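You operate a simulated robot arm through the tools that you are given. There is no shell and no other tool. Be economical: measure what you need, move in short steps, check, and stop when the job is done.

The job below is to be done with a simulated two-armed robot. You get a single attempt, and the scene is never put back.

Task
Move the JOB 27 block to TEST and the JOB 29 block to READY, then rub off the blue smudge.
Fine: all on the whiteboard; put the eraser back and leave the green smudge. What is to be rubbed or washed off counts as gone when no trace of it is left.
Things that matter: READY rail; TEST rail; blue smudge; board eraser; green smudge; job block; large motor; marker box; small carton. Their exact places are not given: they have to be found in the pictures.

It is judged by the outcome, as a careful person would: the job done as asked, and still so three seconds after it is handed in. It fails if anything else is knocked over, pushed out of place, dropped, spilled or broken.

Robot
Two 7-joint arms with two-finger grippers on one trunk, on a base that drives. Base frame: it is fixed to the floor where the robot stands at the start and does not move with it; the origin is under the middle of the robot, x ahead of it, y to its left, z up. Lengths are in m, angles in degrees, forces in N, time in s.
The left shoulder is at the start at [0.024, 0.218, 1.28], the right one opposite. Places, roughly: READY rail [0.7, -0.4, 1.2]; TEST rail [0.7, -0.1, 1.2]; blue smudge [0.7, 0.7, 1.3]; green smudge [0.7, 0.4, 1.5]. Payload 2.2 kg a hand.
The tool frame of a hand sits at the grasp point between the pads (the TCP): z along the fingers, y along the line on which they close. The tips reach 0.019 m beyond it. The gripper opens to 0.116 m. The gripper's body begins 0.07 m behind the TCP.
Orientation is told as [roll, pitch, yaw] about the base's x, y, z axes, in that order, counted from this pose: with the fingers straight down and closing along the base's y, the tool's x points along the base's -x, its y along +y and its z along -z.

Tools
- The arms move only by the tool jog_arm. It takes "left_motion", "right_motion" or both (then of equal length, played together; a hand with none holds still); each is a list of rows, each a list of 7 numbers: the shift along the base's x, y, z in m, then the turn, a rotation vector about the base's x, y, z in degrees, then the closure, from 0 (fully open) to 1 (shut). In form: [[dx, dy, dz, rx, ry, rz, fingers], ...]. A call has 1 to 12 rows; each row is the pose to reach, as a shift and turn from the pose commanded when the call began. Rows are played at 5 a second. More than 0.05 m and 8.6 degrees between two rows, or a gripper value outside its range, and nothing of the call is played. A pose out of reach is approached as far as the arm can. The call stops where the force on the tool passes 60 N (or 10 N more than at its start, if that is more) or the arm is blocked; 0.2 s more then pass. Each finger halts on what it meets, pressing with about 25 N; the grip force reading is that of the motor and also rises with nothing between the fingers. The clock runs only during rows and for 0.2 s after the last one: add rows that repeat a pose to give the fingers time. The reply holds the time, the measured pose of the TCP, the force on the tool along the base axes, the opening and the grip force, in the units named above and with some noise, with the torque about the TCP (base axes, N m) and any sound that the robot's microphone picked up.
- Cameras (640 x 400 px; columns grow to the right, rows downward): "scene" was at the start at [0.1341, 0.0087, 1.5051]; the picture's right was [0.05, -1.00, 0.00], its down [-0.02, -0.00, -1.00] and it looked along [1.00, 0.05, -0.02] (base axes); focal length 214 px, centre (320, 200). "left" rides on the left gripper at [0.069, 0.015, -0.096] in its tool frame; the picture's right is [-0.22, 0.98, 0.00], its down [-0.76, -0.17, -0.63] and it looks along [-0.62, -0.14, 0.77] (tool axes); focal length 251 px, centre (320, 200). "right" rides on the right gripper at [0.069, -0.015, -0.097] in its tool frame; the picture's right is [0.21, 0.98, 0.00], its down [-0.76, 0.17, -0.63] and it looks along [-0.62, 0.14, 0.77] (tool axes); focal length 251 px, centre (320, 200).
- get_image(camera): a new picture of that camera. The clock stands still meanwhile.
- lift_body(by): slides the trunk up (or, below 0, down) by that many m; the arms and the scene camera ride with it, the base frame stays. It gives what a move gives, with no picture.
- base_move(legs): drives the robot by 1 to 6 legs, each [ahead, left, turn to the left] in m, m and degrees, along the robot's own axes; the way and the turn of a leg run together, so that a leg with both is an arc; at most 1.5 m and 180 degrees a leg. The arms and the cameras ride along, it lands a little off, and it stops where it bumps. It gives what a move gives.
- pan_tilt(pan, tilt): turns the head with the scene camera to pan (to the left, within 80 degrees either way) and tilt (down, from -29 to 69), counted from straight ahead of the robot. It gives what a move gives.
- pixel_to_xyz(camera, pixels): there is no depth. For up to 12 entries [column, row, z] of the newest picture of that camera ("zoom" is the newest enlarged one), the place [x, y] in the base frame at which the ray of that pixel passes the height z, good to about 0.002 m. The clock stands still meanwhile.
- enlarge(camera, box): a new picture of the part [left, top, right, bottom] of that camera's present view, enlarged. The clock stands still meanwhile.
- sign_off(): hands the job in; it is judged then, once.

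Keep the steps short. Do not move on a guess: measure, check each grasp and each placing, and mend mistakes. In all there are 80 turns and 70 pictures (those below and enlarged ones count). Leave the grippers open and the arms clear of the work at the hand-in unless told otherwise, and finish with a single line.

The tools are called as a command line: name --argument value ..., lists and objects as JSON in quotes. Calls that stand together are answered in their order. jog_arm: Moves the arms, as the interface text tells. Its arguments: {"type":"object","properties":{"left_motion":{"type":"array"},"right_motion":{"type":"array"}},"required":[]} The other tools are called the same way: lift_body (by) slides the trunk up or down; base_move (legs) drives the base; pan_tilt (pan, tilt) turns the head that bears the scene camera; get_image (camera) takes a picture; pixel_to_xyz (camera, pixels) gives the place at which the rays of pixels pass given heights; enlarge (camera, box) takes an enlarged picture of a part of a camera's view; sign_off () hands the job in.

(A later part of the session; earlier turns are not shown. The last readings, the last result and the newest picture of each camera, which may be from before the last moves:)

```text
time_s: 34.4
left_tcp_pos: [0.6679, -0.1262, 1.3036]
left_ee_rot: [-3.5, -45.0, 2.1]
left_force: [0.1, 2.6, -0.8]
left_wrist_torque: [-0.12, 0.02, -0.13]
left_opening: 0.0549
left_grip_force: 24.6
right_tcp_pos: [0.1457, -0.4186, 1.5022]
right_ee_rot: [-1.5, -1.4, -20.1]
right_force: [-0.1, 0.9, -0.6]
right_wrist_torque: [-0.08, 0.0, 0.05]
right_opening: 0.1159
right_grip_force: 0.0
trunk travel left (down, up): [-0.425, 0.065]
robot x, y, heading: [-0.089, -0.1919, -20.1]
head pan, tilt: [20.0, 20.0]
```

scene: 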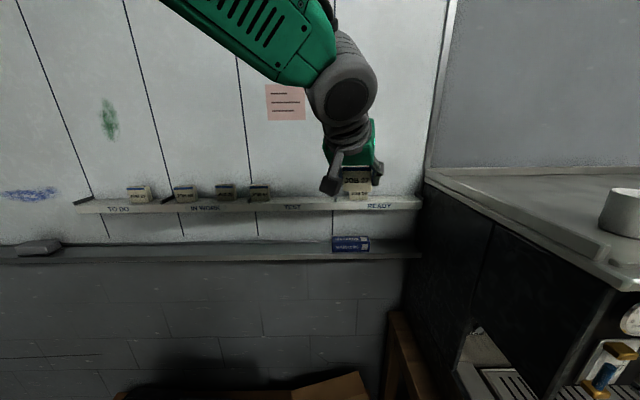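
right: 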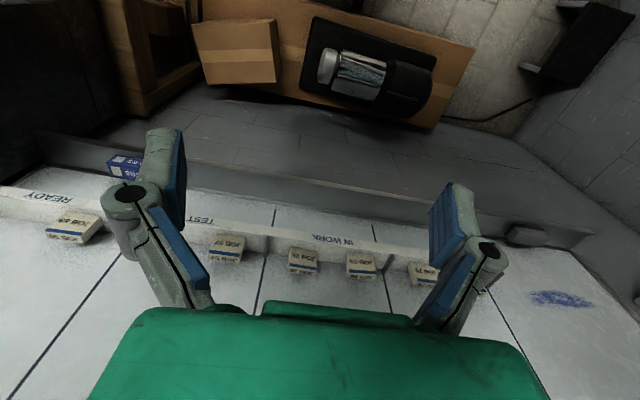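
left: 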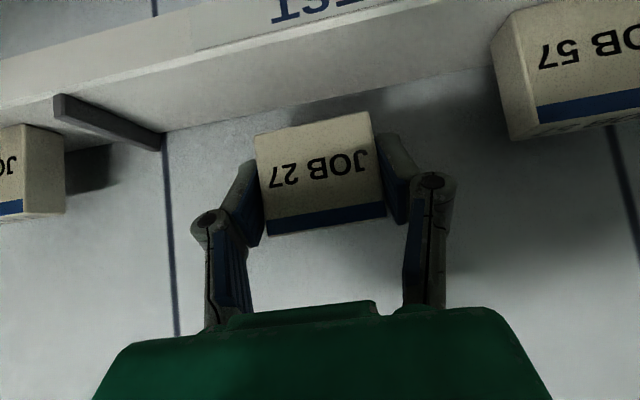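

The whole robot is rocking by about ±0.04 m at the hand, and the block could touch block 57. I'm retracting the hand away from the rail at once.

jog_arm --left_motion '[[-0.03, 0, 0.03, 0, 0, 0, 0.7], [-0.07, 0, 0.04, 0, 0, 0, 0.7], [-0.11, 0, 0.05, 0, 0, 0, 0.7], [-0.15, 0, 0.06, 0, 0, 0, 0.7]]'

get_image --camera "scene"

```text
time_s: 35.6
left_tcp_pos: [0.5534, -0.0958, 1.3515]
left_ee_rot: [-6.7, -43.6, 5.0]
left_force: [0.4, 4.2, 0.5]
left_wrist_torque: [-0.17, 0.03, -0.13]
left_opening: 0.0552
left_grip_force: 24.9
left hand out of reach, approached as far as the arm can: row 4
right_tcp_pos: [0.163, -0.3906, 1.5004]
right_ee_rot: [-2.7, -0.8, -20.0]
right_force: [-0.3, 0.8, -0.1]
right_wrist_torque: [-0.02, 0.03, 0.01]
right_opening: 0.1159
right_grip_force: 0.0
trunk travel left (down, up): [-0.425, 0.065]
robot x, y, heading: [-0.0885, -0.1894, -20.1]
head pan, tilt: [20.0, 20.0]
stopped in row 4 (left hand): the arm was blocked; the commanded pose is now the measured one
```

```text
40 pictures are left
```

scene: 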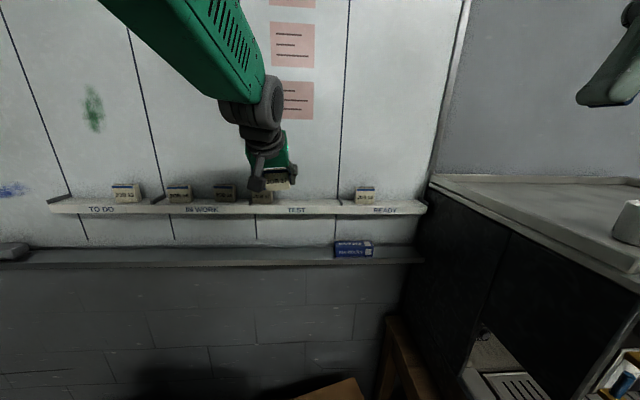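

The rocking has reached about 3°, so I'll lower the trunk to bring the weight down. The hand is clear of the rail (x 0.55 against 0.635).

lift_body --by -0.12

pan_tilt --pan 20 --tilt 21

pan_tilt --pan 20 --tilt 20

pan_tilt --pan 20 --tilt 21

pan_tilt --pan 20 --tilt 20

```text
time_s: 37.1
left_tcp_pos: [0.5364, -0.1324, 1.2405]
left_ee_rot: [-4.0, -44.9, 2.6]
left_force: [0.0, -0.9, -0.1]
left_wrist_torque: [0.03, 0.01, -0.01]
left_opening: 0.055
left_grip_force: 25.2
right_tcp_pos: [0.1411, -0.4243, 1.3828]
right_ee_rot: [-1.0, -1.7, -20.0]
right_force: [-1.0, 0.6, -0.1]
right_wrist_torque: [0.0, -0.08, -0.02]
right_opening: 0.1161
right_grip_force: 0.1
trunk travel left (down, up): [-0.305, 0.185]
robot x, y, heading: [-0.0837, -0.188, -20.2]
head pan, tilt: [20.0, 20.0]
```

```text
time_s: 37.7
left_tcp_pos: [0.5183, -0.1877, 1.2506]
left_ee_rot: [-0.9, -46.0, 0.0]
left_force: [-1.8, -2.9, 0.9]
left_wrist_torque: [0.25, 0.05, 0.24]
left_opening: 0.0549
left_grip_force: 24.9
right_tcp_pos: [0.1255, -0.4846, 1.3731]
right_ee_rot: [1.1, -0.8, -20.2]
right_force: [-1.2, -2.0, 1.3]
right_wrist_torque: [0.18, -0.03, -0.05]
right_opening: 0.1161
right_grip_force: 0.1
trunk travel left (down, up): [-0.305, 0.185]
robot x, y, heading: [-0.0928, -0.1987, -20.1]
head pan, tilt: [20.0, 21.0]
```

```text
time_s: 38.3
left_tcp_pos: [0.5575, -0.0924, 1.2283]
left_ee_rot: [-7.1, -43.4, 5.0]
left_force: [0.3, 1.5, -0.9]
left_wrist_torque: [-0.1, 0.03, -0.06]
left_opening: 0.0548
left_grip_force: 25.7
right_tcp_pos: [0.1659, -0.3838, 1.3787]
right_ee_rot: [-3.1, -0.4, -20.4]
right_force: [0.3, 0.3, -1.5]
right_wrist_torque: [-0.04, 0.1, 0.03]
right_opening: 0.1158
right_grip_force: 0.0
trunk travel left (down, up): [-0.305, 0.185]
robot x, y, heading: [-0.0864, -0.1751, -20.8]
head pan, tilt: [20.0, 20.0]
```

```text
time_s: 38.9
left_tcp_pos: [0.5394, -0.1238, 1.2386]
left_ee_rot: [-4.4, -44.8, 2.9]
left_force: [-0.5, -0.6, 0.5]
left_wrist_torque: [0.01, 0.06, -0.04]
left_opening: 0.0549
left_grip_force: 24.8
right_tcp_pos: [0.1449, -0.4164, 1.3827]
right_ee_rot: [-1.1, -1.8, -19.9]
right_force: [-0.5, -0.2, 0.8]
right_wrist_torque: [0.02, -0.08, -0.03]
right_opening: 0.116
right_grip_force: 0.1
trunk travel left (down, up): [-0.305, 0.185]
robot x, y, heading: [-0.0879, -0.1838, -20.3]
head pan, tilt: [20.0, 21.0]
```

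```text
time_s: 39.5
left_tcp_pos: [0.5168, -0.1936, 1.2531]
left_ee_rot: [-0.5, -46.1, -0.3]
left_force: [-0.6, -3.0, 0.2]
left_wrist_torque: [0.26, -0.01, 0.24]
left_opening: 0.0547
left_grip_force: 25.1
right_tcp_pos: [0.124, -0.4887, 1.3732]
right_ee_rot: [1.4, -1.0, -20.2]
right_force: [0.4, -1.9, 1.2]
right_wrist_torque: [0.19, -0.04, -0.02]
right_opening: 0.1159
right_grip_force: 0.0
trunk travel left (down, up): [-0.305, 0.185]
robot x, y, heading: [-0.0936, -0.2025, -20.5]
head pan, tilt: [20.0, 20.0]
```

The base itself oscillates sideways. It was steady at the start, when the right hand was held in front of the body's middle, so I'll bring the right hand back there and watch.

jog_arm --right_motion '[[0.013, 0.037, 0, 0, 0, 0, 0], [0.027, 0.075, 0, 0, 0, 0, 0], [0.041, 0.113, 0, 0, 0, 0, 0], [0.055, 0.15, 0, 0, 0, 0, 0], [0.068, 0.188, 0, 0, 0, 0, 0]]'

pan_tilt --pan 20 --tilt 25

pan_tilt --pan 20 --tilt 30

pan_tilt --pan 20 --tilt 31

pan_tilt --pan 20 --tilt 30

get_image --camera "scene"

```text
time_s: 40.7
left_tcp_pos: [0.5396, -0.1323, 1.2383]
left_ee_rot: [-3.8, -44.7, 2.7]
left_force: [-0.5, -0.9, 0.7]
left_wrist_torque: [0.01, 0.02, 0.04]
left_opening: 0.0549
left_grip_force: 25.1
right_tcp_pos: [0.2115, -0.2385, 1.3765]
right_ee_rot: [-1.2, -1.0, -19.7]
right_force: [-0.6, 1.0, -0.3]
right_wrist_torque: [-0.02, -0.11, 0.02]
right_opening: 0.1156
right_grip_force: 0.0
trunk travel left (down, up): [-0.305, 0.185]
robot x, y, heading: [-0.0904, -0.1893, -20.1]
head pan, tilt: [20.0, 20.0]
```

```text
time_s: 41.4
left_tcp_pos: [0.5147, -0.1966, 1.2532]
left_ee_rot: [0.0, -46.2, -0.6]
left_force: [-0.7, -4.4, -0.4]
left_wrist_torque: [0.26, -0.05, 0.22]
left_opening: 0.055
left_grip_force: 24.9
right_tcp_pos: [0.1875, -0.3062, 1.3851]
right_ee_rot: [1.4, -1.5, -20.3]
right_force: [-0.7, -2.1, 2.6]
right_wrist_torque: [0.16, -0.04, -0.04]
right_opening: 0.1161
right_grip_force: 0.1
trunk travel left (down, up): [-0.305, 0.185]
robot x, y, heading: [-0.0904, -0.1995, -20.1]
head pan, tilt: [20.0, 25.0]
```

```text
time_s: 42.1
left_tcp_pos: [0.5459, -0.1172, 1.2331]
left_ee_rot: [-6.4, -43.6, 4.5]
left_force: [0.0, 0.5, -2.0]
left_wrist_torque: [0.03, -0.11, 0.05]
left_opening: 0.0549
left_grip_force: 25.2
right_tcp_pos: [0.2206, -0.2222, 1.378]
right_ee_rot: [-1.6, -1.6, -20.5]
right_force: [27.9, 9.2, -5.1]
right_wrist_torque: [-1.17, 2.36, -1.63]
right_opening: 0.1159
right_grip_force: 0.1
trunk travel left (down, up): [-0.305, 0.185]
robot x, y, heading: [-0.0916, -0.1826, -20.7]
head pan, tilt: [20.0, 30.0]
```

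```text
time_s: 42.7
left_tcp_pos: [0.5516, -0.0938, 1.2333]
left_ee_rot: [-6.1, -44.2, 4.4]
left_force: [-0.5, 2.3, -0.3]
left_wrist_torque: [-0.11, -0.01, -0.11]
left_opening: 0.055
left_grip_force: 25.2
right_tcp_pos: [0.2253, -0.1955, 1.377]
right_ee_rot: [-2.9, -1.3, -19.8]
right_force: [0.4, 2.5, -1.7]
right_wrist_torque: [-0.11, -0.02, -0.03]
right_opening: 0.1158
right_grip_force: 0.0
trunk travel left (down, up): [-0.305, 0.185]
robot x, y, heading: [-0.0812, -0.177, -20.4]
head pan, tilt: [20.0, 31.0]
```

```text
time_s: 43.3
left_tcp_pos: [0.5158, -0.1959, 1.2516]
left_ee_rot: [-0.3, -46.1, -0.4]
left_force: [-0.6, -3.3, 1.3]
left_wrist_torque: [0.22, 0.07, 0.21]
left_opening: 0.055
left_grip_force: 25.0
right_tcp_pos: [0.1888, -0.3051, 1.3838]
right_ee_rot: [1.5, -1.3, -19.8]
right_force: [18.2, -8.3, 17.1]
right_wrist_torque: [1.1, 3.41, 0.1]
right_opening: 0.1158
right_grip_force: 0.1
trunk travel left (down, up): [-0.305, 0.185]
robot x, y, heading: [-0.0887, -0.2041, -20.2]
head pan, tilt: [20.0, 30.0]
```

```text
39 pictures are left
```

scene: 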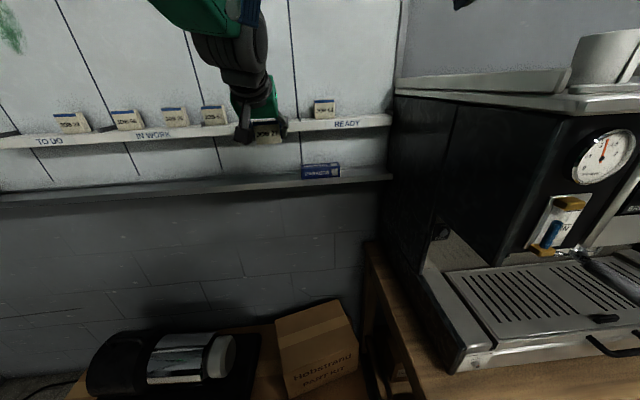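

The sway persists and the right hand briefly touched something (28 N). I'll back the base away from everything by 0.2 m to rule out contact with the table or box, then watch the sway.

jog_arm --right_motion '[[-0.012, -0.035, 0, 0, 0, 0, 0], [-0.024, -0.07, 0, 0, 0, 0, 0]]'

base_move --legs '[[-0.2, 0, 0]]'

pan_tilt --pan 0 --tilt 60

get_image --camera "scene"

pan_tilt --pan 0 --tilt 62

pan_tilt --pan 0 --tilt 60

pan_tilt --pan 0 --tilt 61

```text
time_s: 43.7
left_tcp_pos: [0.5616, -0.0522, 1.221]
left_ee_rot: [-8.8, -43.2, 6.4]
left_force: [0.0, 4.5, -1.5]
left_wrist_torque: [-0.3, 0.01, -0.28]
left_opening: 0.0551
left_grip_force: 24.3
right_tcp_pos: [0.2334, -0.1712, 1.376]
right_ee_rot: [-4.2, -1.7, -20.2]
right_force: [21.0, 13.4, -2.6]
right_wrist_torque: [-1.54, 2.25, -1.51]
right_opening: 0.1159
right_grip_force: 0.0
trunk travel left (down, up): [-0.305, 0.185]
robot x, y, heading: [-0.0834, -0.1844, -20.0]
head pan, tilt: [20.0, 30.0]
stopped in row 1 (right hand): the force on the tool passed its limit at 92 N (the readings are from after the stop); the commanded pose is now the measured one
```

```text
time_s: 45.3
left_tcp_pos: [0.3527, -0.051, 1.2307]
left_ee_rot: [-4.1, -44.2, 3.3]
left_force: [0.0, 0.4, -3.0]
left_wrist_torque: [-0.04, -0.11, -0.01]
left_opening: 0.0551
left_grip_force: 25.2
right_tcp_pos: [0.0203, -0.1809, 1.378]
right_ee_rot: [-1.1, -0.9, -19.9]
right_force: [-0.2, 1.0, -0.9]
right_wrist_torque: [0.0, 0.08, 0.04]
right_opening: 0.1158
right_grip_force: 0.1
trunk travel left (down, up): [-0.305, 0.185]
robot x, y, heading: [-0.281, -0.1287, -19.6]
head pan, tilt: [20.0, 30.0]
```

```text
time_s: 46.2
left_tcp_pos: [0.3547, -0.0038, 1.2256]
left_ee_rot: [-6.7, -44.0, 5.2]
left_force: [0.2, -1.4, 0.0]
left_wrist_torque: [0.06, 0.05, 0.06]
left_opening: 0.0547
left_grip_force: 25.1
right_tcp_pos: [0.0251, -0.1455, 1.3938]
right_ee_rot: [-0.4, -0.9, -20.8]
right_force: [-0.1, -1.0, 1.1]
right_wrist_torque: [0.18, -0.07, -0.01]
right_opening: 0.116
right_grip_force: 0.0
trunk travel left (down, up): [-0.305, 0.185]
robot x, y, heading: [-0.279, -0.1239, -19.8]
head pan, tilt: [0.0, 60.0]
```

```text
38 pictures are left
```

scene: 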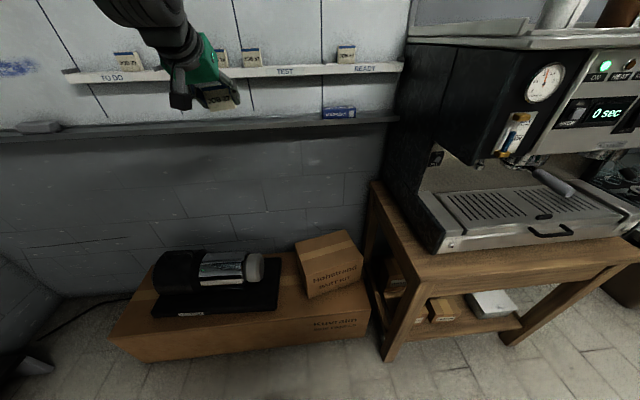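

```text
time_s: 46.8
left_tcp_pos: [0.3266, -0.0722, 1.2477]
left_ee_rot: [-3.4, -45.7, 2.4]
left_force: [-1.6, -3.2, 0.3]
left_wrist_torque: [0.19, 0.01, 0.16]
left_opening: 0.0549
left_grip_force: 24.8
right_tcp_pos: [-0.0117, -0.2011, 1.3902]
right_ee_rot: [-0.1, -1.9, -19.4]
right_force: [-1.3, -5.2, 5.4]
right_wrist_torque: [0.46, -0.01, 0.05]
right_opening: 0.116
right_grip_force: 0.0
trunk travel left (down, up): [-0.305, 0.185]
robot x, y, heading: [-0.2795, -0.1372, -19.3]
head pan, tilt: [0.0, 62.0]
```

```text
time_s: 47.5
left_tcp_pos: [0.3766, 0.0418, 1.2124]
left_ee_rot: [-9.8, -42.7, 7.1]
left_force: [0.3, 1.9, -1.7]
left_wrist_torque: [-0.15, 0.03, -0.1]
left_opening: 0.0547
left_grip_force: 25.5
right_tcp_pos: [0.0515, -0.0718, 1.3721]
right_ee_rot: [-4.5, -1.7, -20.7]
right_force: [82.5, 55.5, 32.6]
right_wrist_torque: [-4.77, 11.92, -7.37]
right_opening: 0.1158
right_grip_force: 0.0
trunk travel left (down, up): [-0.305, 0.185]
robot x, y, heading: [-0.2782, -0.1143, -20.2]
head pan, tilt: [0.0, 60.0]
```

```text
time_s: 48.1
left_tcp_pos: [0.3568, -0.0029, 1.2251]
left_ee_rot: [-6.8, -43.9, 5.2]
left_force: [-0.3, -0.7, 0.0]
left_wrist_torque: [0.06, -0.02, 0.08]
left_opening: 0.0547
left_grip_force: 24.9
right_tcp_pos: [0.0201, -0.1298, 1.3775]
right_ee_rot: [-2.8, -1.2, -19.4]
right_force: [-1.0, 0.2, 0.3]
right_wrist_torque: [0.03, -0.07, -0.03]
right_opening: 0.116
right_grip_force: 0.0
trunk travel left (down, up): [-0.305, 0.185]
robot x, y, heading: [-0.284, -0.126, -19.7]
head pan, tilt: [0.0, 61.0]
```

The sway persists in open space, and the right hand is knocking the robot's own left arm. I'll move the right hand away to its own side, then lower the trunk to bring the centre of mass down. All objects still look untouched.

jog_arm --right_motion '[[-0.012, -0.035, 0, 0, 0, 0, 0], [-0.024, -0.07, 0, 0, 0, 0, 0], [-0.036, -0.105, 0, 0, 0, 0, 0], [-0.048, -0.14, 0, 0, 0, 0, 0], [-0.06, -0.17, 0, 0, 0, 0, 0]]'

lift_body --by -0.28

pan_tilt --pan 0 --tilt 50

pan_tilt --pan 0 --tilt 30

pan_tilt --pan 0 --tilt 20

pan_tilt --pan 0 --tilt 18

```text
time_s: 48.5
left_tcp_pos: [0.3628, 0.0159, 1.2225]
left_ee_rot: [-7.9, -43.5, 5.7]
left_force: [0.3, -2.1, -2.7]
left_wrist_torque: [0.13, -0.08, 0.1]
left_opening: 0.0548
left_grip_force: 25.0
right_tcp_pos: [0.0375, -0.1325, 1.3812]
right_ee_rot: [-1.1, -2.6, -22.8]
right_force: [172.5, 14.5, 85.5]
right_wrist_torque: [0.29, 26.32, -5.29]
right_opening: 0.1159
right_grip_force: 0.1
trunk travel left (down, up): [-0.305, 0.185]
robot x, y, heading: [-0.2751, -0.1069, -20.2]
head pan, tilt: [0.0, 61.0]
stopped in row 1 (right hand): the force on the tool passed its limit at 151 N (the readings are from after the stop); the commanded pose is now the measured one
```

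```text
time_s: 51.3
left_tcp_pos: [0.3457, -0.0384, 0.96]
left_ee_rot: [-4.2, -44.9, 3.3]
left_force: [-0.1, -3.7, 0.6]
left_wrist_torque: [0.23, 0.04, 0.21]
left_opening: 0.0547
left_grip_force: 24.9
right_tcp_pos: [0.0068, -0.1903, 1.1044]
right_ee_rot: [0.2, -2.1, -21.1]
right_force: [40.9, 5.4, 21.7]
right_wrist_torque: [-0.54, 6.57, -1.44]
right_opening: 0.1159
right_grip_force: 0.0
trunk travel left (down, up): [-0.025, 0.465]
robot x, y, heading: [-0.2764, -0.1214, -19.8]
head pan, tilt: [0.0, 61.0]
```

```text
time_s: 52.0
left_tcp_pos: [0.3446, -0.0334, 0.9614]
left_ee_rot: [-4.6, -45.0, 3.5]
left_force: [0.1, -3.6, 0.0]
left_wrist_torque: [0.18, 0.05, 0.18]
left_opening: 0.0548
left_grip_force: 24.7
right_tcp_pos: [0.0072, -0.184, 1.107]
right_ee_rot: [0.1, -2.2, -21.6]
right_force: [39.0, 14.1, 35.0]
right_wrist_torque: [-0.74, 7.41, -2.57]
right_opening: 0.1161
right_grip_force: 0.0
trunk travel left (down, up): [-0.025, 0.465]
robot x, y, heading: [-0.2763, -0.1192, -19.9]
head pan, tilt: [0.0, 50.0]
```

```text
time_s: 52.9
left_tcp_pos: [0.3451, -0.0319, 0.9601]
left_ee_rot: [-4.6, -44.9, 3.4]
left_force: [-0.8, -3.0, 0.6]
left_wrist_torque: [0.17, 0.03, 0.15]
left_opening: 0.0551
left_grip_force: 24.5
right_tcp_pos: [0.0068, -0.1865, 1.1107]
right_ee_rot: [0.7, -2.4, -21.5]
right_force: [54.1, -2.0, 88.4]
right_wrist_torque: [1.44, 11.9, -0.96]
right_opening: 0.116
right_grip_force: 0.1
trunk travel left (down, up): [-0.025, 0.465]
robot x, y, heading: [-0.2766, -0.123, -19.7]
head pan, tilt: [0.0, 30.0]
```

```text
time_s: 53.6
left_tcp_pos: [0.3462, -0.0266, 0.96]
left_ee_rot: [-5.0, -44.9, 3.8]
left_force: [-1.9, -2.8, 0.3]
left_wrist_torque: [0.11, 0.0, 0.14]
left_opening: 0.0548
left_grip_force: 24.8
right_tcp_pos: [0.0119, -0.1796, 1.1114]
right_ee_rot: [1.0, -3.0, -22.0]
right_force: [109.9, 17.6, 114.1]
right_wrist_torque: [-0.25, 19.02, -2.9]
right_opening: 0.1159
right_grip_force: 0.1
trunk travel left (down, up): [-0.025, 0.465]
robot x, y, heading: [-0.2753, -0.1205, -19.9]
head pan, tilt: [0.0, 20.0]
```

```text
time_s: 54.2
left_tcp_pos: [0.3618, 0.0167, 0.9466]
left_ee_rot: [-7.8, -43.7, 6.0]
left_force: [0.3, -0.1, 0.9]
left_wrist_torque: [-0.02, 0.0, -0.05]
left_opening: 0.0551
left_grip_force: 25.1
right_tcp_pos: [0.0334, -0.1294, 1.1084]
right_ee_rot: [-0.8, -2.9, -22.0]
right_force: [134.2, 32.4, 118.1]
right_wrist_torque: [-1.2, 21.31, -4.67]
right_opening: 0.116
right_grip_force: 0.1
trunk travel left (down, up): [-0.025, 0.465]
robot x, y, heading: [-0.275, -0.1094, -19.6]
head pan, tilt: [0.0, 18.0]
```

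The right hand is pressing hard on something (+x and +z, about 110 N). I'll look from the cameras before moving it.

get_image --camera "right"

pan_tilt --pan -20 --tilt 69

get_image --camera "scene"

```text
37 pictures are left
```

right: 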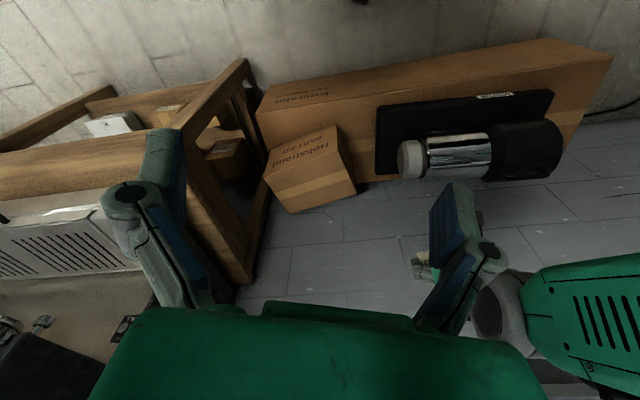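

```text
time_s: 55.4
left_tcp_pos: [0.3592, 0.0044, 0.9487]
left_ee_rot: [-6.9, -43.9, 5.6]
left_force: [-0.7, -0.9, -0.8]
left_wrist_torque: [-0.01, 0.02, 0.02]
left_opening: 0.0548
left_grip_force: 25.0
right_tcp_pos: [0.0203, -0.145, 1.1]
right_ee_rot: [-1.9, -2.1, -21.2]
right_force: [0.2, -0.3, 0.9]
right_wrist_torque: [0.02, 0.0, 0.02]
right_opening: 0.1161
right_grip_force: 0.0
trunk travel left (down, up): [-0.025, 0.465]
robot x, y, heading: [-0.2736, -0.112, -19.9]
head pan, tilt: [-20.0, 68.8]
```

```text
36 pictures are left
```

scene: 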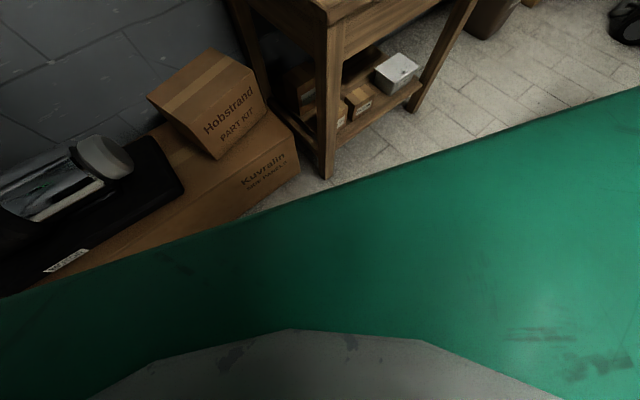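

The right camera shows the left forearm right beside the right hand's finger, so the arms have been rubbing, which may feed the rocking. I'll spread both hands apart to their own sides.

jog_arm --left_motion '[[0.013, 0.035, 0, 0, 0, 0, 0.7], [0.026, 0.07, 0, 0, 0, 0, 0.7], [0.038, 0.105, 0, 0, 0, 0, 0.7], [0.051, 0.14, 0, 0, 0, 0, 0.7], [0.051, 0.14, 0, 0, 0, 0, 0.7], [0.051, 0.14, 0, 0, 0, 0, 0.7]]' --right_motion '[[-0.013, -0.035, 0, 0, 0, 0, 0], [-0.026, -0.07, 0, 0, 0, 0, 0], [-0.038, -0.105, 0, 0, 0, 0, 0], [-0.051, -0.14, 0, 0, 0, 0, 0], [-0.064, -0.175, 0, 0, 0, 0, 0], [-0.064, -0.175, 0, 0, 0, 0, 0]]'

pan_tilt --pan 0 --tilt 50

pan_tilt --pan 0 --tilt 30

pan_tilt --pan 0 --tilt 20

pan_tilt --pan 0 --tilt 18

get_image --camera "scene"

```text
time_s: 55.9
left_tcp_pos: [0.3661, 0.0261, 0.96]
left_ee_rot: [-5.4, -44.7, 4.2]
left_force: [0.2, -1.4, 0.2]
left_wrist_torque: [0.11, 0.02, 0.13]
left_opening: 0.0553
left_grip_force: 25.0
right_tcp_pos: [0.0013, -0.2, 1.1011]
right_ee_rot: [0.1, -2.7, -22.1]
right_force: [46.5, 24.8, 9.6]
right_wrist_torque: [-2.44, 5.36, -2.48]
right_opening: 0.1162
right_grip_force: 0.2
trunk travel left (down, up): [-0.025, 0.465]
robot x, y, heading: [-0.2723, -0.1107, -19.6]
head pan, tilt: [-20.0, 68.8]
stopped in row 2 (right hand): the force on the tool passed its limit at 71 N (the readings are from after the stop); the commanded pose is now the measured one
```

```text
time_s: 56.7
left_tcp_pos: [0.3634, 0.0215, 0.9621]
left_ee_rot: [-5.0, -44.9, 4.0]
left_force: [0.0, -1.7, 0.2]
left_wrist_torque: [0.13, 0.01, 0.16]
left_opening: 0.0551
left_grip_force: 24.9
right_tcp_pos: [-0.0041, -0.2068, 1.102]
right_ee_rot: [0.4, -2.7, -21.9]
right_force: [6.0, 48.0, 31.1]
right_wrist_torque: [-4.53, 3.53, -4.49]
right_opening: 0.1159
right_grip_force: 0.0
trunk travel left (down, up): [-0.025, 0.465]
robot x, y, heading: [-0.2742, -0.1096, -19.8]
head pan, tilt: [0.0, 50.0]
```

```text
time_s: 57.5
left_tcp_pos: [0.3632, 0.0199, 0.9612]
left_ee_rot: [-5.1, -44.8, 4.1]
left_force: [-0.3, -1.2, 0.4]
left_wrist_torque: [0.09, 0.02, 0.1]
left_opening: 0.0548
left_grip_force: 25.2
right_tcp_pos: [-0.0034, -0.2075, 1.1016]
right_ee_rot: [0.4, -2.4, -22.1]
right_force: [9.2, 47.8, 35.6]
right_wrist_torque: [-4.65, 4.03, -4.53]
right_opening: 0.116
right_grip_force: 0.0
trunk travel left (down, up): [-0.025, 0.465]
robot x, y, heading: [-0.2711, -0.1071, -19.9]
head pan, tilt: [0.0, 30.0]
```

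```text
time_s: 58.2
left_tcp_pos: [0.3641, 0.023, 0.9611]
left_ee_rot: [-5.2, -44.8, 4.0]
left_force: [-0.1, -1.5, 0.8]
left_wrist_torque: [0.11, 0.0, 0.13]
left_opening: 0.055
left_grip_force: 25.1
right_tcp_pos: [-0.0005, -0.2047, 1.1024]
right_ee_rot: [0.1, -2.6, -22.0]
right_force: [12.4, 46.6, 35.8]
right_wrist_torque: [-4.43, 4.43, -4.38]
right_opening: 0.1158
right_grip_force: 0.0
trunk travel left (down, up): [-0.025, 0.465]
robot x, y, heading: [-0.272, -0.1109, -19.9]
head pan, tilt: [0.0, 20.0]
```

```text
time_s: 58.9
left_tcp_pos: [0.3762, 0.0547, 0.9509]
left_ee_rot: [-7.2, -44.0, 5.8]
left_force: [0.7, -0.5, -0.6]
left_wrist_torque: [0.01, 0.02, -0.05]
left_opening: 0.0549
left_grip_force: 24.7
right_tcp_pos: [0.0109, -0.1696, 1.1008]
right_ee_rot: [-1.2, -2.7, -21.9]
right_force: [18.8, 46.5, 34.4]
right_wrist_torque: [-4.54, 5.13, -4.39]
right_opening: 0.1162
right_grip_force: 0.0
trunk travel left (down, up): [-0.025, 0.465]
robot x, y, heading: [-0.2733, -0.1006, -19.5]
head pan, tilt: [0.0, 18.0]
```

```text
35 pictures are left
```

scene: 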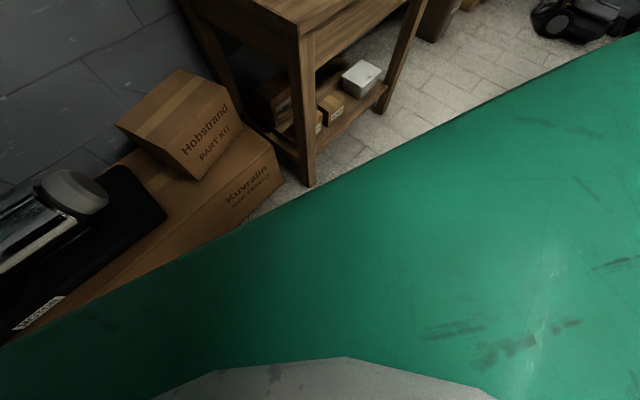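

The head view is blocked and the right hand is still in contact (47 N in +y). I'll look from both wrist cameras to see how the arms touch.

get_image --camera "right"

get_image --camera "left"

```text
34 pictures are left
```

right: 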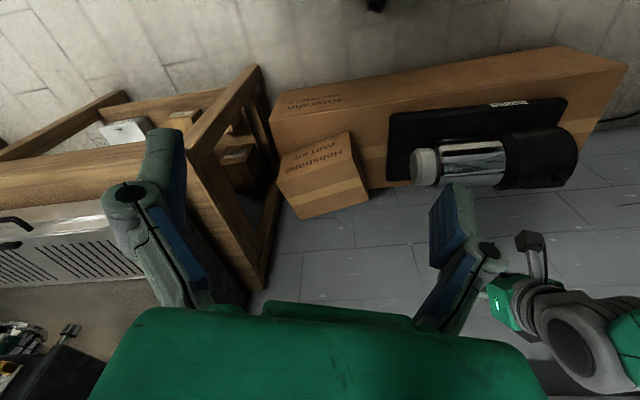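

```text
33 pictures are left
```

left: 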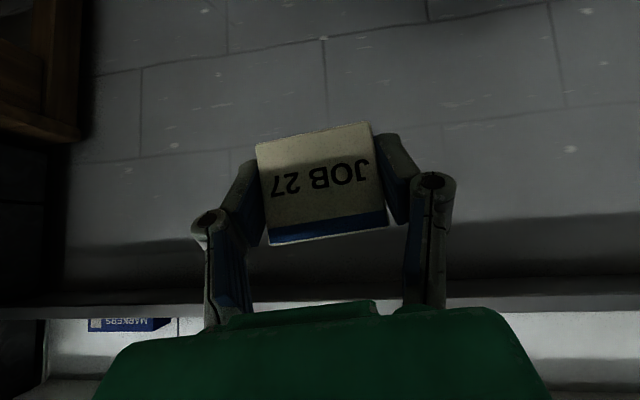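

The left arm is clear. The right hand and forearm are touching the robot's own head, which explains the blocked scene view. I'll move the right hand forward, away from the head, then to its right side.

jog_arm --right_motion '[[0.028, -0.01, 0, 0, 0, 0, 0], [0.056, -0.02, 0, 0, 0, 0, 0], [0.085, -0.03, 0, 0, 0, 0, 0], [0.113, -0.041, 0, 0, 0, 0, 0], [0.1, -0.08, 0, 0, 0, 0, 0], [0.087, -0.12, 0, 0, 0, 0, 0], [0.072, -0.16, 0, 0, 0, 0, 0], [0.06, -0.19, 0, 0, 0, 0, 0], [0.06, -0.19, 0, 0, 0, 0, 0]]'

pan_tilt --pan 0 --tilt 20

get_image --camera "scene"

pan_tilt --pan 0 --tilt 21

pan_tilt --pan 0 --tilt 20

pan_tilt --pan 0 --tilt 21

```text
time_s: 60.9
left_tcp_pos: [0.3751, 0.054, 0.9514]
left_ee_rot: [-7.4, -43.9, 5.9]
left_force: [0.1, 0.1, -1.0]
left_wrist_torque: [0.0, 0.01, -0.04]
left_opening: 0.0547
left_grip_force: 25.2
right_tcp_pos: [0.0725, -0.3616, 1.0997]
right_ee_rot: [-1.5, -2.6, -21.6]
right_force: [0.0, 1.8, 0.4]
right_wrist_torque: [-0.06, 0.01, -0.02]
right_opening: 0.116
right_grip_force: 0.1
trunk travel left (down, up): [-0.025, 0.465]
robot x, y, heading: [-0.2716, -0.1013, -19.9]
head pan, tilt: [0.0, 18.0]
```

```text
time_s: 61.5
left_tcp_pos: [0.3661, 0.0275, 0.9592]
left_ee_rot: [-5.6, -44.7, 4.4]
left_force: [0.1, -2.2, -1.0]
left_wrist_torque: [0.16, 0.01, 0.12]
left_opening: 0.0548
left_grip_force: 25.4
right_tcp_pos: [0.0607, -0.3909, 1.0967]
right_ee_rot: [-0.3, -2.4, -21.8]
right_force: [0.0, -1.3, 0.8]
right_wrist_torque: [0.16, -0.05, 0.03]
right_opening: 0.1161
right_grip_force: 0.0
trunk travel left (down, up): [-0.025, 0.465]
robot x, y, heading: [-0.2737, -0.1081, -19.8]
head pan, tilt: [0.0, 20.0]
```

```text
32 pictures are left
```

scene: 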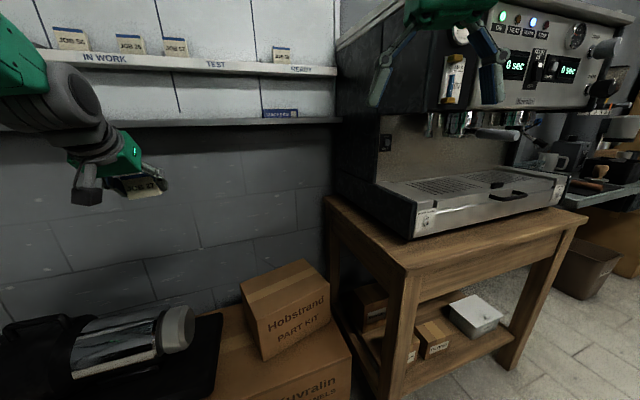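

```text
time_s: 62.1
left_tcp_pos: [0.3702, 0.0369, 0.9576]
left_ee_rot: [-6.2, -44.3, 4.8]
left_force: [-0.1, -1.9, -0.4]
left_wrist_torque: [0.1, -0.02, 0.05]
left_opening: 0.0547
left_grip_force: 24.9
right_tcp_pos: [0.0648, -0.3805, 1.0995]
right_ee_rot: [-0.6, -2.6, -21.8]
right_force: [-1.0, -1.2, 0.6]
right_wrist_torque: [0.08, -0.02, -0.01]
right_opening: 0.1161
right_grip_force: 0.1
trunk travel left (down, up): [-0.025, 0.465]
robot x, y, heading: [-0.2765, -0.103, -19.5]
head pan, tilt: [0.0, 21.0]
```

```text
time_s: 62.7
left_tcp_pos: [0.3795, 0.0673, 0.9466]
left_ee_rot: [-8.1, -43.6, 6.5]
left_force: [-0.6, 1.0, -0.9]
left_wrist_torque: [-0.09, 0.01, -0.06]
left_opening: 0.0548
left_grip_force: 24.9
right_tcp_pos: [0.0769, -0.3494, 1.101]
right_ee_rot: [-2.1, -2.5, -21.5]
right_force: [-0.6, 2.0, -0.3]
right_wrist_torque: [-0.12, 0.03, 0.0]
right_opening: 0.1159
right_grip_force: 0.1
trunk travel left (down, up): [-0.025, 0.465]
robot x, y, heading: [-0.272, -0.0995, -20.0]
head pan, tilt: [0.0, 20.0]
```

```text
time_s: 63.3
left_tcp_pos: [0.3792, 0.066, 0.9456]
left_ee_rot: [-8.1, -43.6, 6.5]
left_force: [0.3, 1.6, -0.8]
left_wrist_torque: [-0.11, -0.01, -0.08]
left_opening: 0.0549
left_grip_force: 24.7
right_tcp_pos: [0.0762, -0.3481, 1.1018]
right_ee_rot: [-2.2, -2.5, -21.4]
right_force: [-0.5, 1.1, 0.0]
right_wrist_torque: [-0.15, 0.03, 0.01]
right_opening: 0.1156
right_grip_force: 0.1
trunk travel left (down, up): [-0.025, 0.465]
robot x, y, heading: [-0.2699, -0.1035, -19.7]
head pan, tilt: [0.0, 21.0]
```

The head is free again and everything is in place. The sway has dropped to ±0.02 m. I'll move the left hand outward towards its start-like side and sample the sway.

jog_arm --left_motion '[[0.013, 0.035, 0.02, 0, 0, 0, 0.7], [0.026, 0.07, 0.04, 0, 0, 0, 0.7], [0.038, 0.105, 0.06, 0, 0, 0, 0.7], [0.051, 0.14, 0.08, 0, 0, 0, 0.7], [0.051, 0.14, 0.08, 0, 0, 0, 0.7], [0.051, 0.14, 0.08, 0, 0, 0, 0.7]]'

jog_arm --left_motion '[[0, 0, 0, 0, 0, 0, 0.7], [0, 0, 0, 0, 0, 0, 0.7], [0, 0, 0, 0, 0, 0, 0.7], [0, 0, 0, 0, 0, 0, 0.7]]'

jog_arm --left_motion '[[0, 0, 0, 0, 0, 0, 0.7]]'

jog_arm --left_motion '[[0, 0, 0, 0, 0, 0, 0.7]]'

jog_arm --left_motion '[[0, 0, 0, 0, 0, 0, 0.7]]'

jog_arm --left_motion '[[0, 0, 0, 0, 0, 0, 0.7]]'

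```text
time_s: 64.7
left_tcp_pos: [0.423, 0.1801, 1.0365]
left_ee_rot: [-6.4, -44.3, 5.2]
left_force: [-0.8, -0.5, 0.2]
left_wrist_torque: [0.05, 0.08, 0.07]
left_opening: 0.0547
left_grip_force: 24.9
right_tcp_pos: [0.0664, -0.3762, 1.0991]
right_ee_rot: [-0.7, -2.5, -21.7]
right_force: [-0.6, -1.6, 1.0]
right_wrist_torque: [0.05, -0.03, -0.03]
right_opening: 0.1161
right_grip_force: 0.1
trunk travel left (down, up): [-0.025, 0.465]
robot x, y, heading: [-0.2704, -0.1051, -19.7]
head pan, tilt: [0.0, 21.0]
```

```text
time_s: 65.7
left_tcp_pos: [0.4306, 0.2019, 1.0258]
left_ee_rot: [-7.8, -43.7, 6.3]
left_force: [-1.1, 0.7, -0.8]
left_wrist_torque: [-0.03, 0.0, -0.05]
left_opening: 0.0548
left_grip_force: 24.4
right_tcp_pos: [0.0747, -0.3532, 1.1016]
right_ee_rot: [-1.9, -2.5, -21.4]
right_force: [-0.4, 0.5, 0.0]
right_wrist_torque: [-0.04, 0.02, 0.0]
right_opening: 0.116
right_grip_force: 0.0
trunk travel left (down, up): [-0.025, 0.465]
robot x, y, heading: [-0.2731, -0.101, -19.6]
head pan, tilt: [0.0, 21.0]
```

```text
time_s: 66.1
left_tcp_pos: [0.422, 0.1766, 1.0366]
left_ee_rot: [-6.3, -44.4, 5.0]
left_force: [-0.6, -0.8, 0.1]
left_wrist_torque: [0.06, 0.01, 0.07]
left_opening: 0.0551
left_grip_force: 25.2
right_tcp_pos: [0.0669, -0.38, 1.0986]
right_ee_rot: [-0.7, -2.5, -21.8]
right_force: [-0.3, -0.6, 0.2]
right_wrist_torque: [0.09, -0.05, 0.01]
right_opening: 0.1157
right_grip_force: 0.0
trunk travel left (down, up): [-0.025, 0.465]
robot x, y, heading: [-0.2736, -0.1061, -19.7]
head pan, tilt: [0.0, 21.0]
```

```text
time_s: 66.5
left_tcp_pos: [0.4306, 0.2026, 1.0264]
left_ee_rot: [-7.7, -43.8, 6.2]
left_force: [0.3, 1.3, -0.8]
left_wrist_torque: [-0.04, -0.02, -0.09]
left_opening: 0.0546
left_grip_force: 25.7
right_tcp_pos: [0.0737, -0.3544, 1.1001]
right_ee_rot: [-1.8, -2.5, -21.6]
right_force: [0.2, 0.7, 0.5]
right_wrist_torque: [-0.03, -0.01, -0.01]
right_opening: 0.116
right_grip_force: 0.0
trunk travel left (down, up): [-0.025, 0.465]
robot x, y, heading: [-0.2686, -0.1021, -19.7]
head pan, tilt: [0.0, 21.0]
```

```text
time_s: 66.9
left_tcp_pos: [0.4229, 0.1792, 1.0353]
left_ee_rot: [-6.4, -44.3, 5.2]
left_force: [0.6, -0.2, 0.7]
left_wrist_torque: [0.01, 0.0, 0.08]
left_opening: 0.0548
left_grip_force: 25.3
right_tcp_pos: [0.0664, -0.3786, 1.0996]
right_ee_rot: [-0.7, -2.6, -21.7]
right_force: [0.2, -1.3, -0.1]
right_wrist_torque: [0.09, -0.03, -0.01]
right_opening: 0.116
right_grip_force: 0.1
trunk travel left (down, up): [-0.025, 0.465]
robot x, y, heading: [-0.2699, -0.1047, -19.8]
head pan, tilt: [0.0, 21.0]
```

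```text
time_s: 67.3
left_tcp_pos: [0.4291, 0.1988, 1.0277]
left_ee_rot: [-7.6, -43.9, 6.1]
left_force: [0.6, 0.5, -0.8]
left_wrist_torque: [-0.03, -0.02, -0.02]
left_opening: 0.0548
left_grip_force: 24.8
right_tcp_pos: [0.0736, -0.3566, 1.1019]
right_ee_rot: [-1.8, -2.5, -21.5]
right_force: [-0.3, 0.1, 0.3]
right_wrist_torque: [-0.05, 0.02, 0.01]
right_opening: 0.1159
right_grip_force: 0.1
trunk travel left (down, up): [-0.025, 0.465]
robot x, y, heading: [-0.2729, -0.1009, -19.8]
head pan, tilt: [0.0, 21.0]
```

The sway is now small (±0.012 m, period about 0.8 s) and slowly decaying with the trunk low. I'll hold longer to see whether it dies out.

jog_arm --left_motion '[[0, 0, 0, 0, 0, 0, 0.7], [0, 0, 0, 0, 0, 0, 0.7], [0, 0, 0, 0, 0, 0, 0.7], [0, 0, 0, 0, 0, 0, 0.7], [0, 0, 0, 0, 0, 0, 0.7], [0, 0, 0, 0, 0, 0, 0.7], [0, 0, 0, 0, 0, 0, 0.7], [0, 0, 0, 0, 0, 0, 0.7], [0, 0, 0, 0, 0, 0, 0.7], [0, 0, 0, 0, 0, 0, 0.7], [0, 0, 0, 0, 0, 0, 0.7], [0, 0, 0, 0, 0, 0, 0.7]]'

jog_arm --left_motion '[[0, 0, 0, 0, 0, 0, 0.7], [0, 0, 0, 0, 0, 0, 0.7], [0, 0, 0, 0, 0, 0, 0.7], [0, 0, 0, 0, 0, 0, 0.7], [0, 0, 0, 0, 0, 0, 0.7], [0, 0, 0, 0, 0, 0, 0.7], [0, 0, 0, 0, 0, 0, 0.7], [0, 0, 0, 0, 0, 0, 0.7], [0, 0, 0, 0, 0, 0, 0.7], [0, 0, 0, 0, 0, 0, 0.7], [0, 0, 0, 0, 0, 0, 0.7], [0, 0, 0, 0, 0, 0, 0.7]]'

jog_arm --left_motion '[[0, 0, 0, 0, 0, 0, 0.7]]'

jog_arm --left_motion '[[0, 0, 0, 0, 0, 0, 0.7]]'

jog_arm --left_motion '[[0, 0, 0, 0, 0, 0, 0.7]]'

```text
time_s: 69.9
left_tcp_pos: [0.4256, 0.1933, 1.0305]
left_ee_rot: [-7.2, -44.0, 5.9]
left_force: [-0.3, -0.5, -0.6]
left_wrist_torque: [0.0, 0.02, -0.01]
left_opening: 0.0548
left_grip_force: 25.4
right_tcp_pos: [0.0702, -0.3631, 1.0998]
right_ee_rot: [-1.4, -2.4, -21.6]
right_force: [0.7, 0.0, -0.5]
right_wrist_torque: [-0.01, -0.01, -0.03]
right_opening: 0.1158
right_grip_force: 0.0
trunk travel left (down, up): [-0.025, 0.465]
robot x, y, heading: [-0.2662, -0.1036, -19.8]
head pan, tilt: [0.0, 21.0]
```

```text
time_s: 72.5
left_tcp_pos: [0.4254, 0.1907, 1.0318]
left_ee_rot: [-7.1, -44.1, 5.8]
left_force: [0.2, -0.3, 0.0]
left_wrist_torque: [-0.01, 0.0, -0.02]
left_opening: 0.0547
left_grip_force: 25.0
right_tcp_pos: [0.0706, -0.3662, 1.1009]
right_ee_rot: [-1.3, -2.5, -21.5]
right_force: [0.2, -0.3, 0.2]
right_wrist_torque: [0.02, 0.02, -0.04]
right_opening: 0.1159
right_grip_force: 0.0
trunk travel left (down, up): [-0.025, 0.465]
robot x, y, heading: [-0.27, -0.1033, -19.8]
head pan, tilt: [0.0, 21.0]
```

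```text
time_s: 72.9
left_tcp_pos: [0.4267, 0.191, 1.0319]
left_ee_rot: [-7.1, -44.1, 5.7]
left_force: [-0.2, -0.5, -0.2]
left_wrist_torque: [0.04, -0.02, -0.02]
left_opening: 0.0547
left_grip_force: 24.8
right_tcp_pos: [0.0707, -0.3664, 1.1003]
right_ee_rot: [-1.2, -2.5, -21.6]
right_force: [0.4, 0.8, 0.5]
right_wrist_torque: [0.0, 0.03, -0.03]
right_opening: 0.1159
right_grip_force: 0.1
trunk travel left (down, up): [-0.025, 0.465]
robot x, y, heading: [-0.2694, -0.1027, -19.6]
head pan, tilt: [0.0, 21.0]
```

```text
time_s: 73.3
left_tcp_pos: [0.4261, 0.1916, 1.0313]
left_ee_rot: [-7.0, -43.9, 5.7]
left_force: [0.5, -0.6, -0.7]
left_wrist_torque: [0.0, 0.02, 0.0]
left_opening: 0.0548
left_grip_force: 25.0
right_tcp_pos: [0.0703, -0.3659, 1.1001]
right_ee_rot: [-1.3, -2.5, -21.6]
right_force: [-0.4, 0.8, 0.4]
right_wrist_torque: [0.04, -0.03, -0.02]
right_opening: 0.1158
right_grip_force: 0.0
trunk travel left (down, up): [-0.025, 0.465]
robot x, y, heading: [-0.2716, -0.1015, -19.7]
head pan, tilt: [0.0, 21.0]
```

```text
time_s: 73.7
left_tcp_pos: [0.4257, 0.1911, 1.0316]
left_ee_rot: [-7.1, -44.0, 5.8]
left_force: [0.2, 0.2, -0.2]
left_wrist_torque: [0.0, 0.0, 0.0]
left_opening: 0.0547
left_grip_force: 24.8
right_tcp_pos: [0.0704, -0.3651, 1.0997]
right_ee_rot: [-1.4, -2.5, -21.7]
right_force: [0.0, 0.2, -0.6]
right_wrist_torque: [0.03, 0.0, 0.02]
right_opening: 0.1161
right_grip_force: 0.1
trunk travel left (down, up): [-0.025, 0.465]
robot x, y, heading: [-0.2696, -0.1027, -19.8]
head pan, tilt: [0.0, 21.0]
```

It has fully settled: with the trunk low the sway damps out. I'll raise the trunk part-way, by 0.2 m, in this open spot and see whether it stays calm there.

lift_body --by 0.2

jog_arm --left_motion '[[0, 0, 0, 0, 0, 0, 0.7]]'

jog_arm --left_motion '[[0, 0, 0, 0, 0, 0, 0.7]]'

jog_arm --left_motion '[[0, 0, 0, 0, 0, 0, 0.7]]'

jog_arm --left_motion '[[0, 0, 0, 0, 0, 0, 0.7], [0, 0, 0, 0, 0, 0, 0.7], [0, 0, 0, 0, 0, 0, 0.7], [0, 0, 0, 0, 0, 0, 0.7]]'

jog_arm --left_motion '[[0, 0, 0, 0, 0, 0, 0.7]]'

jog_arm --left_motion '[[0, 0, 0, 0, 0, 0, 0.7]]'

```text
time_s: 75.9
left_tcp_pos: [0.4271, 0.1909, 1.2309]
left_ee_rot: [-7.1, -44.0, 5.7]
left_force: [-0.4, 1.2, -1.2]
left_wrist_torque: [0.03, 0.01, -0.04]
left_opening: 0.0551
left_grip_force: 25.0
right_tcp_pos: [0.0704, -0.3649, 1.3]
right_ee_rot: [-1.2, -2.5, -21.6]
right_force: [0.4, 0.0, -0.2]
right_wrist_torque: [0.0, 0.02, -0.01]
right_opening: 0.1159
right_grip_force: 0.1
trunk travel left (down, up): [-0.225, 0.265]
robot x, y, heading: [-0.2713, -0.1055, -19.7]
head pan, tilt: [0.0, 21.0]
```

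```text
time_s: 76.3
left_tcp_pos: [0.4266, 0.1907, 1.23]
left_ee_rot: [-7.1, -44.1, 5.6]
left_force: [0.3, -0.1, 0.6]
left_wrist_torque: [0.0, 0.04, -0.01]
left_opening: 0.0549
left_grip_force: 24.7
right_tcp_pos: [0.07, -0.3651, 1.2995]
right_ee_rot: [-1.2, -2.5, -21.6]
right_force: [0.0, -0.8, 0.4]
right_wrist_torque: [0.02, -0.01, -0.01]
right_opening: 0.116
right_grip_force: 0.0
trunk travel left (down, up): [-0.225, 0.265]
robot x, y, heading: [-0.2691, -0.1054, -19.9]
head pan, tilt: [0.0, 21.0]
```

```text
time_s: 76.7
left_tcp_pos: [0.4264, 0.1908, 1.2304]
left_ee_rot: [-7.2, -43.9, 5.8]
left_force: [-0.2, 0.4, -0.4]
left_wrist_torque: [-0.03, 0.01, 0.0]
left_opening: 0.0551
left_grip_force: 24.9
right_tcp_pos: [0.0708, -0.3657, 1.3007]
right_ee_rot: [-1.2, -2.5, -21.6]
right_force: [0.3, 0.4, 0.2]
right_wrist_torque: [0.0, 0.02, -0.01]
right_opening: 0.1161
right_grip_force: 0.1
trunk travel left (down, up): [-0.225, 0.265]
robot x, y, heading: [-0.2692, -0.1069, -19.8]
head pan, tilt: [0.0, 21.0]
```

```text
time_s: 77.1
left_tcp_pos: [0.4267, 0.1918, 1.2314]
left_ee_rot: [-7.2, -43.9, 5.6]
left_force: [0.0, 0.3, -0.3]
left_wrist_torque: [-0.01, -0.02, 0.02]
left_opening: 0.0549
left_grip_force: 25.3
right_tcp_pos: [0.0702, -0.3655, 1.3002]
right_ee_rot: [-1.3, -2.5, -21.6]
right_force: [0.2, -0.1, 0.3]
right_wrist_torque: [-0.02, -0.01, -0.02]
right_opening: 0.1159
right_grip_force: 0.0
trunk travel left (down, up): [-0.225, 0.265]
robot x, y, heading: [-0.2759, -0.103, -20.0]
head pan, tilt: [0.0, 21.0]
```

```text
time_s: 78.1
left_tcp_pos: [0.4267, 0.1912, 1.2315]
left_ee_rot: [-7.1, -43.9, 5.6]
left_force: [0.1, 0.0, -0.3]
left_wrist_torque: [0.0, 0.0, 0.02]
left_opening: 0.0551
left_grip_force: 24.8
right_tcp_pos: [0.0697, -0.3657, 1.3006]
right_ee_rot: [-1.2, -2.5, -21.6]
right_force: [0.1, 0.1, 0.5]
right_wrist_torque: [0.0, 0.03, -0.03]
right_opening: 0.116
right_grip_force: 0.1
trunk travel left (down, up): [-0.225, 0.265]
robot x, y, heading: [-0.2724, -0.1003, -19.6]
head pan, tilt: [0.0, 21.0]
```

```text
time_s: 78.5
left_tcp_pos: [0.4271, 0.1902, 1.2315]
left_ee_rot: [-7.0, -44.0, 5.7]
left_force: [-0.5, -0.4, -0.2]
left_wrist_torque: [0.0, 0.0, 0.03]
left_opening: 0.0554
left_grip_force: 24.9
right_tcp_pos: [0.0709, -0.366, 1.3002]
right_ee_rot: [-1.2, -2.4, -21.6]
right_force: [-0.4, -0.1, -0.5]
right_wrist_torque: [-0.01, 0.0, 0.02]
right_opening: 0.1161
right_grip_force: 0.0
trunk travel left (down, up): [-0.225, 0.265]
robot x, y, heading: [-0.2692, -0.1053, -19.9]
head pan, tilt: [0.0, 21.0]
```

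```text
time_s: 78.9
left_tcp_pos: [0.4258, 0.1909, 1.2314]
left_ee_rot: [-7.2, -44.0, 5.7]
left_force: [0.4, -0.3, -0.6]
left_wrist_torque: [-0.02, 0.0, 0.0]
left_opening: 0.0552
left_grip_force: 24.4
right_tcp_pos: [0.0703, -0.3666, 1.3]
right_ee_rot: [-1.4, -2.5, -21.6]
right_force: [-0.4, -0.5, 0.8]
right_wrist_torque: [0.02, 0.02, -0.06]
right_opening: 0.1158
right_grip_force: 0.1
trunk travel left (down, up): [-0.225, 0.265]
robot x, y, heading: [-0.2707, -0.1061, -19.9]
head pan, tilt: [0.0, 21.0]
```

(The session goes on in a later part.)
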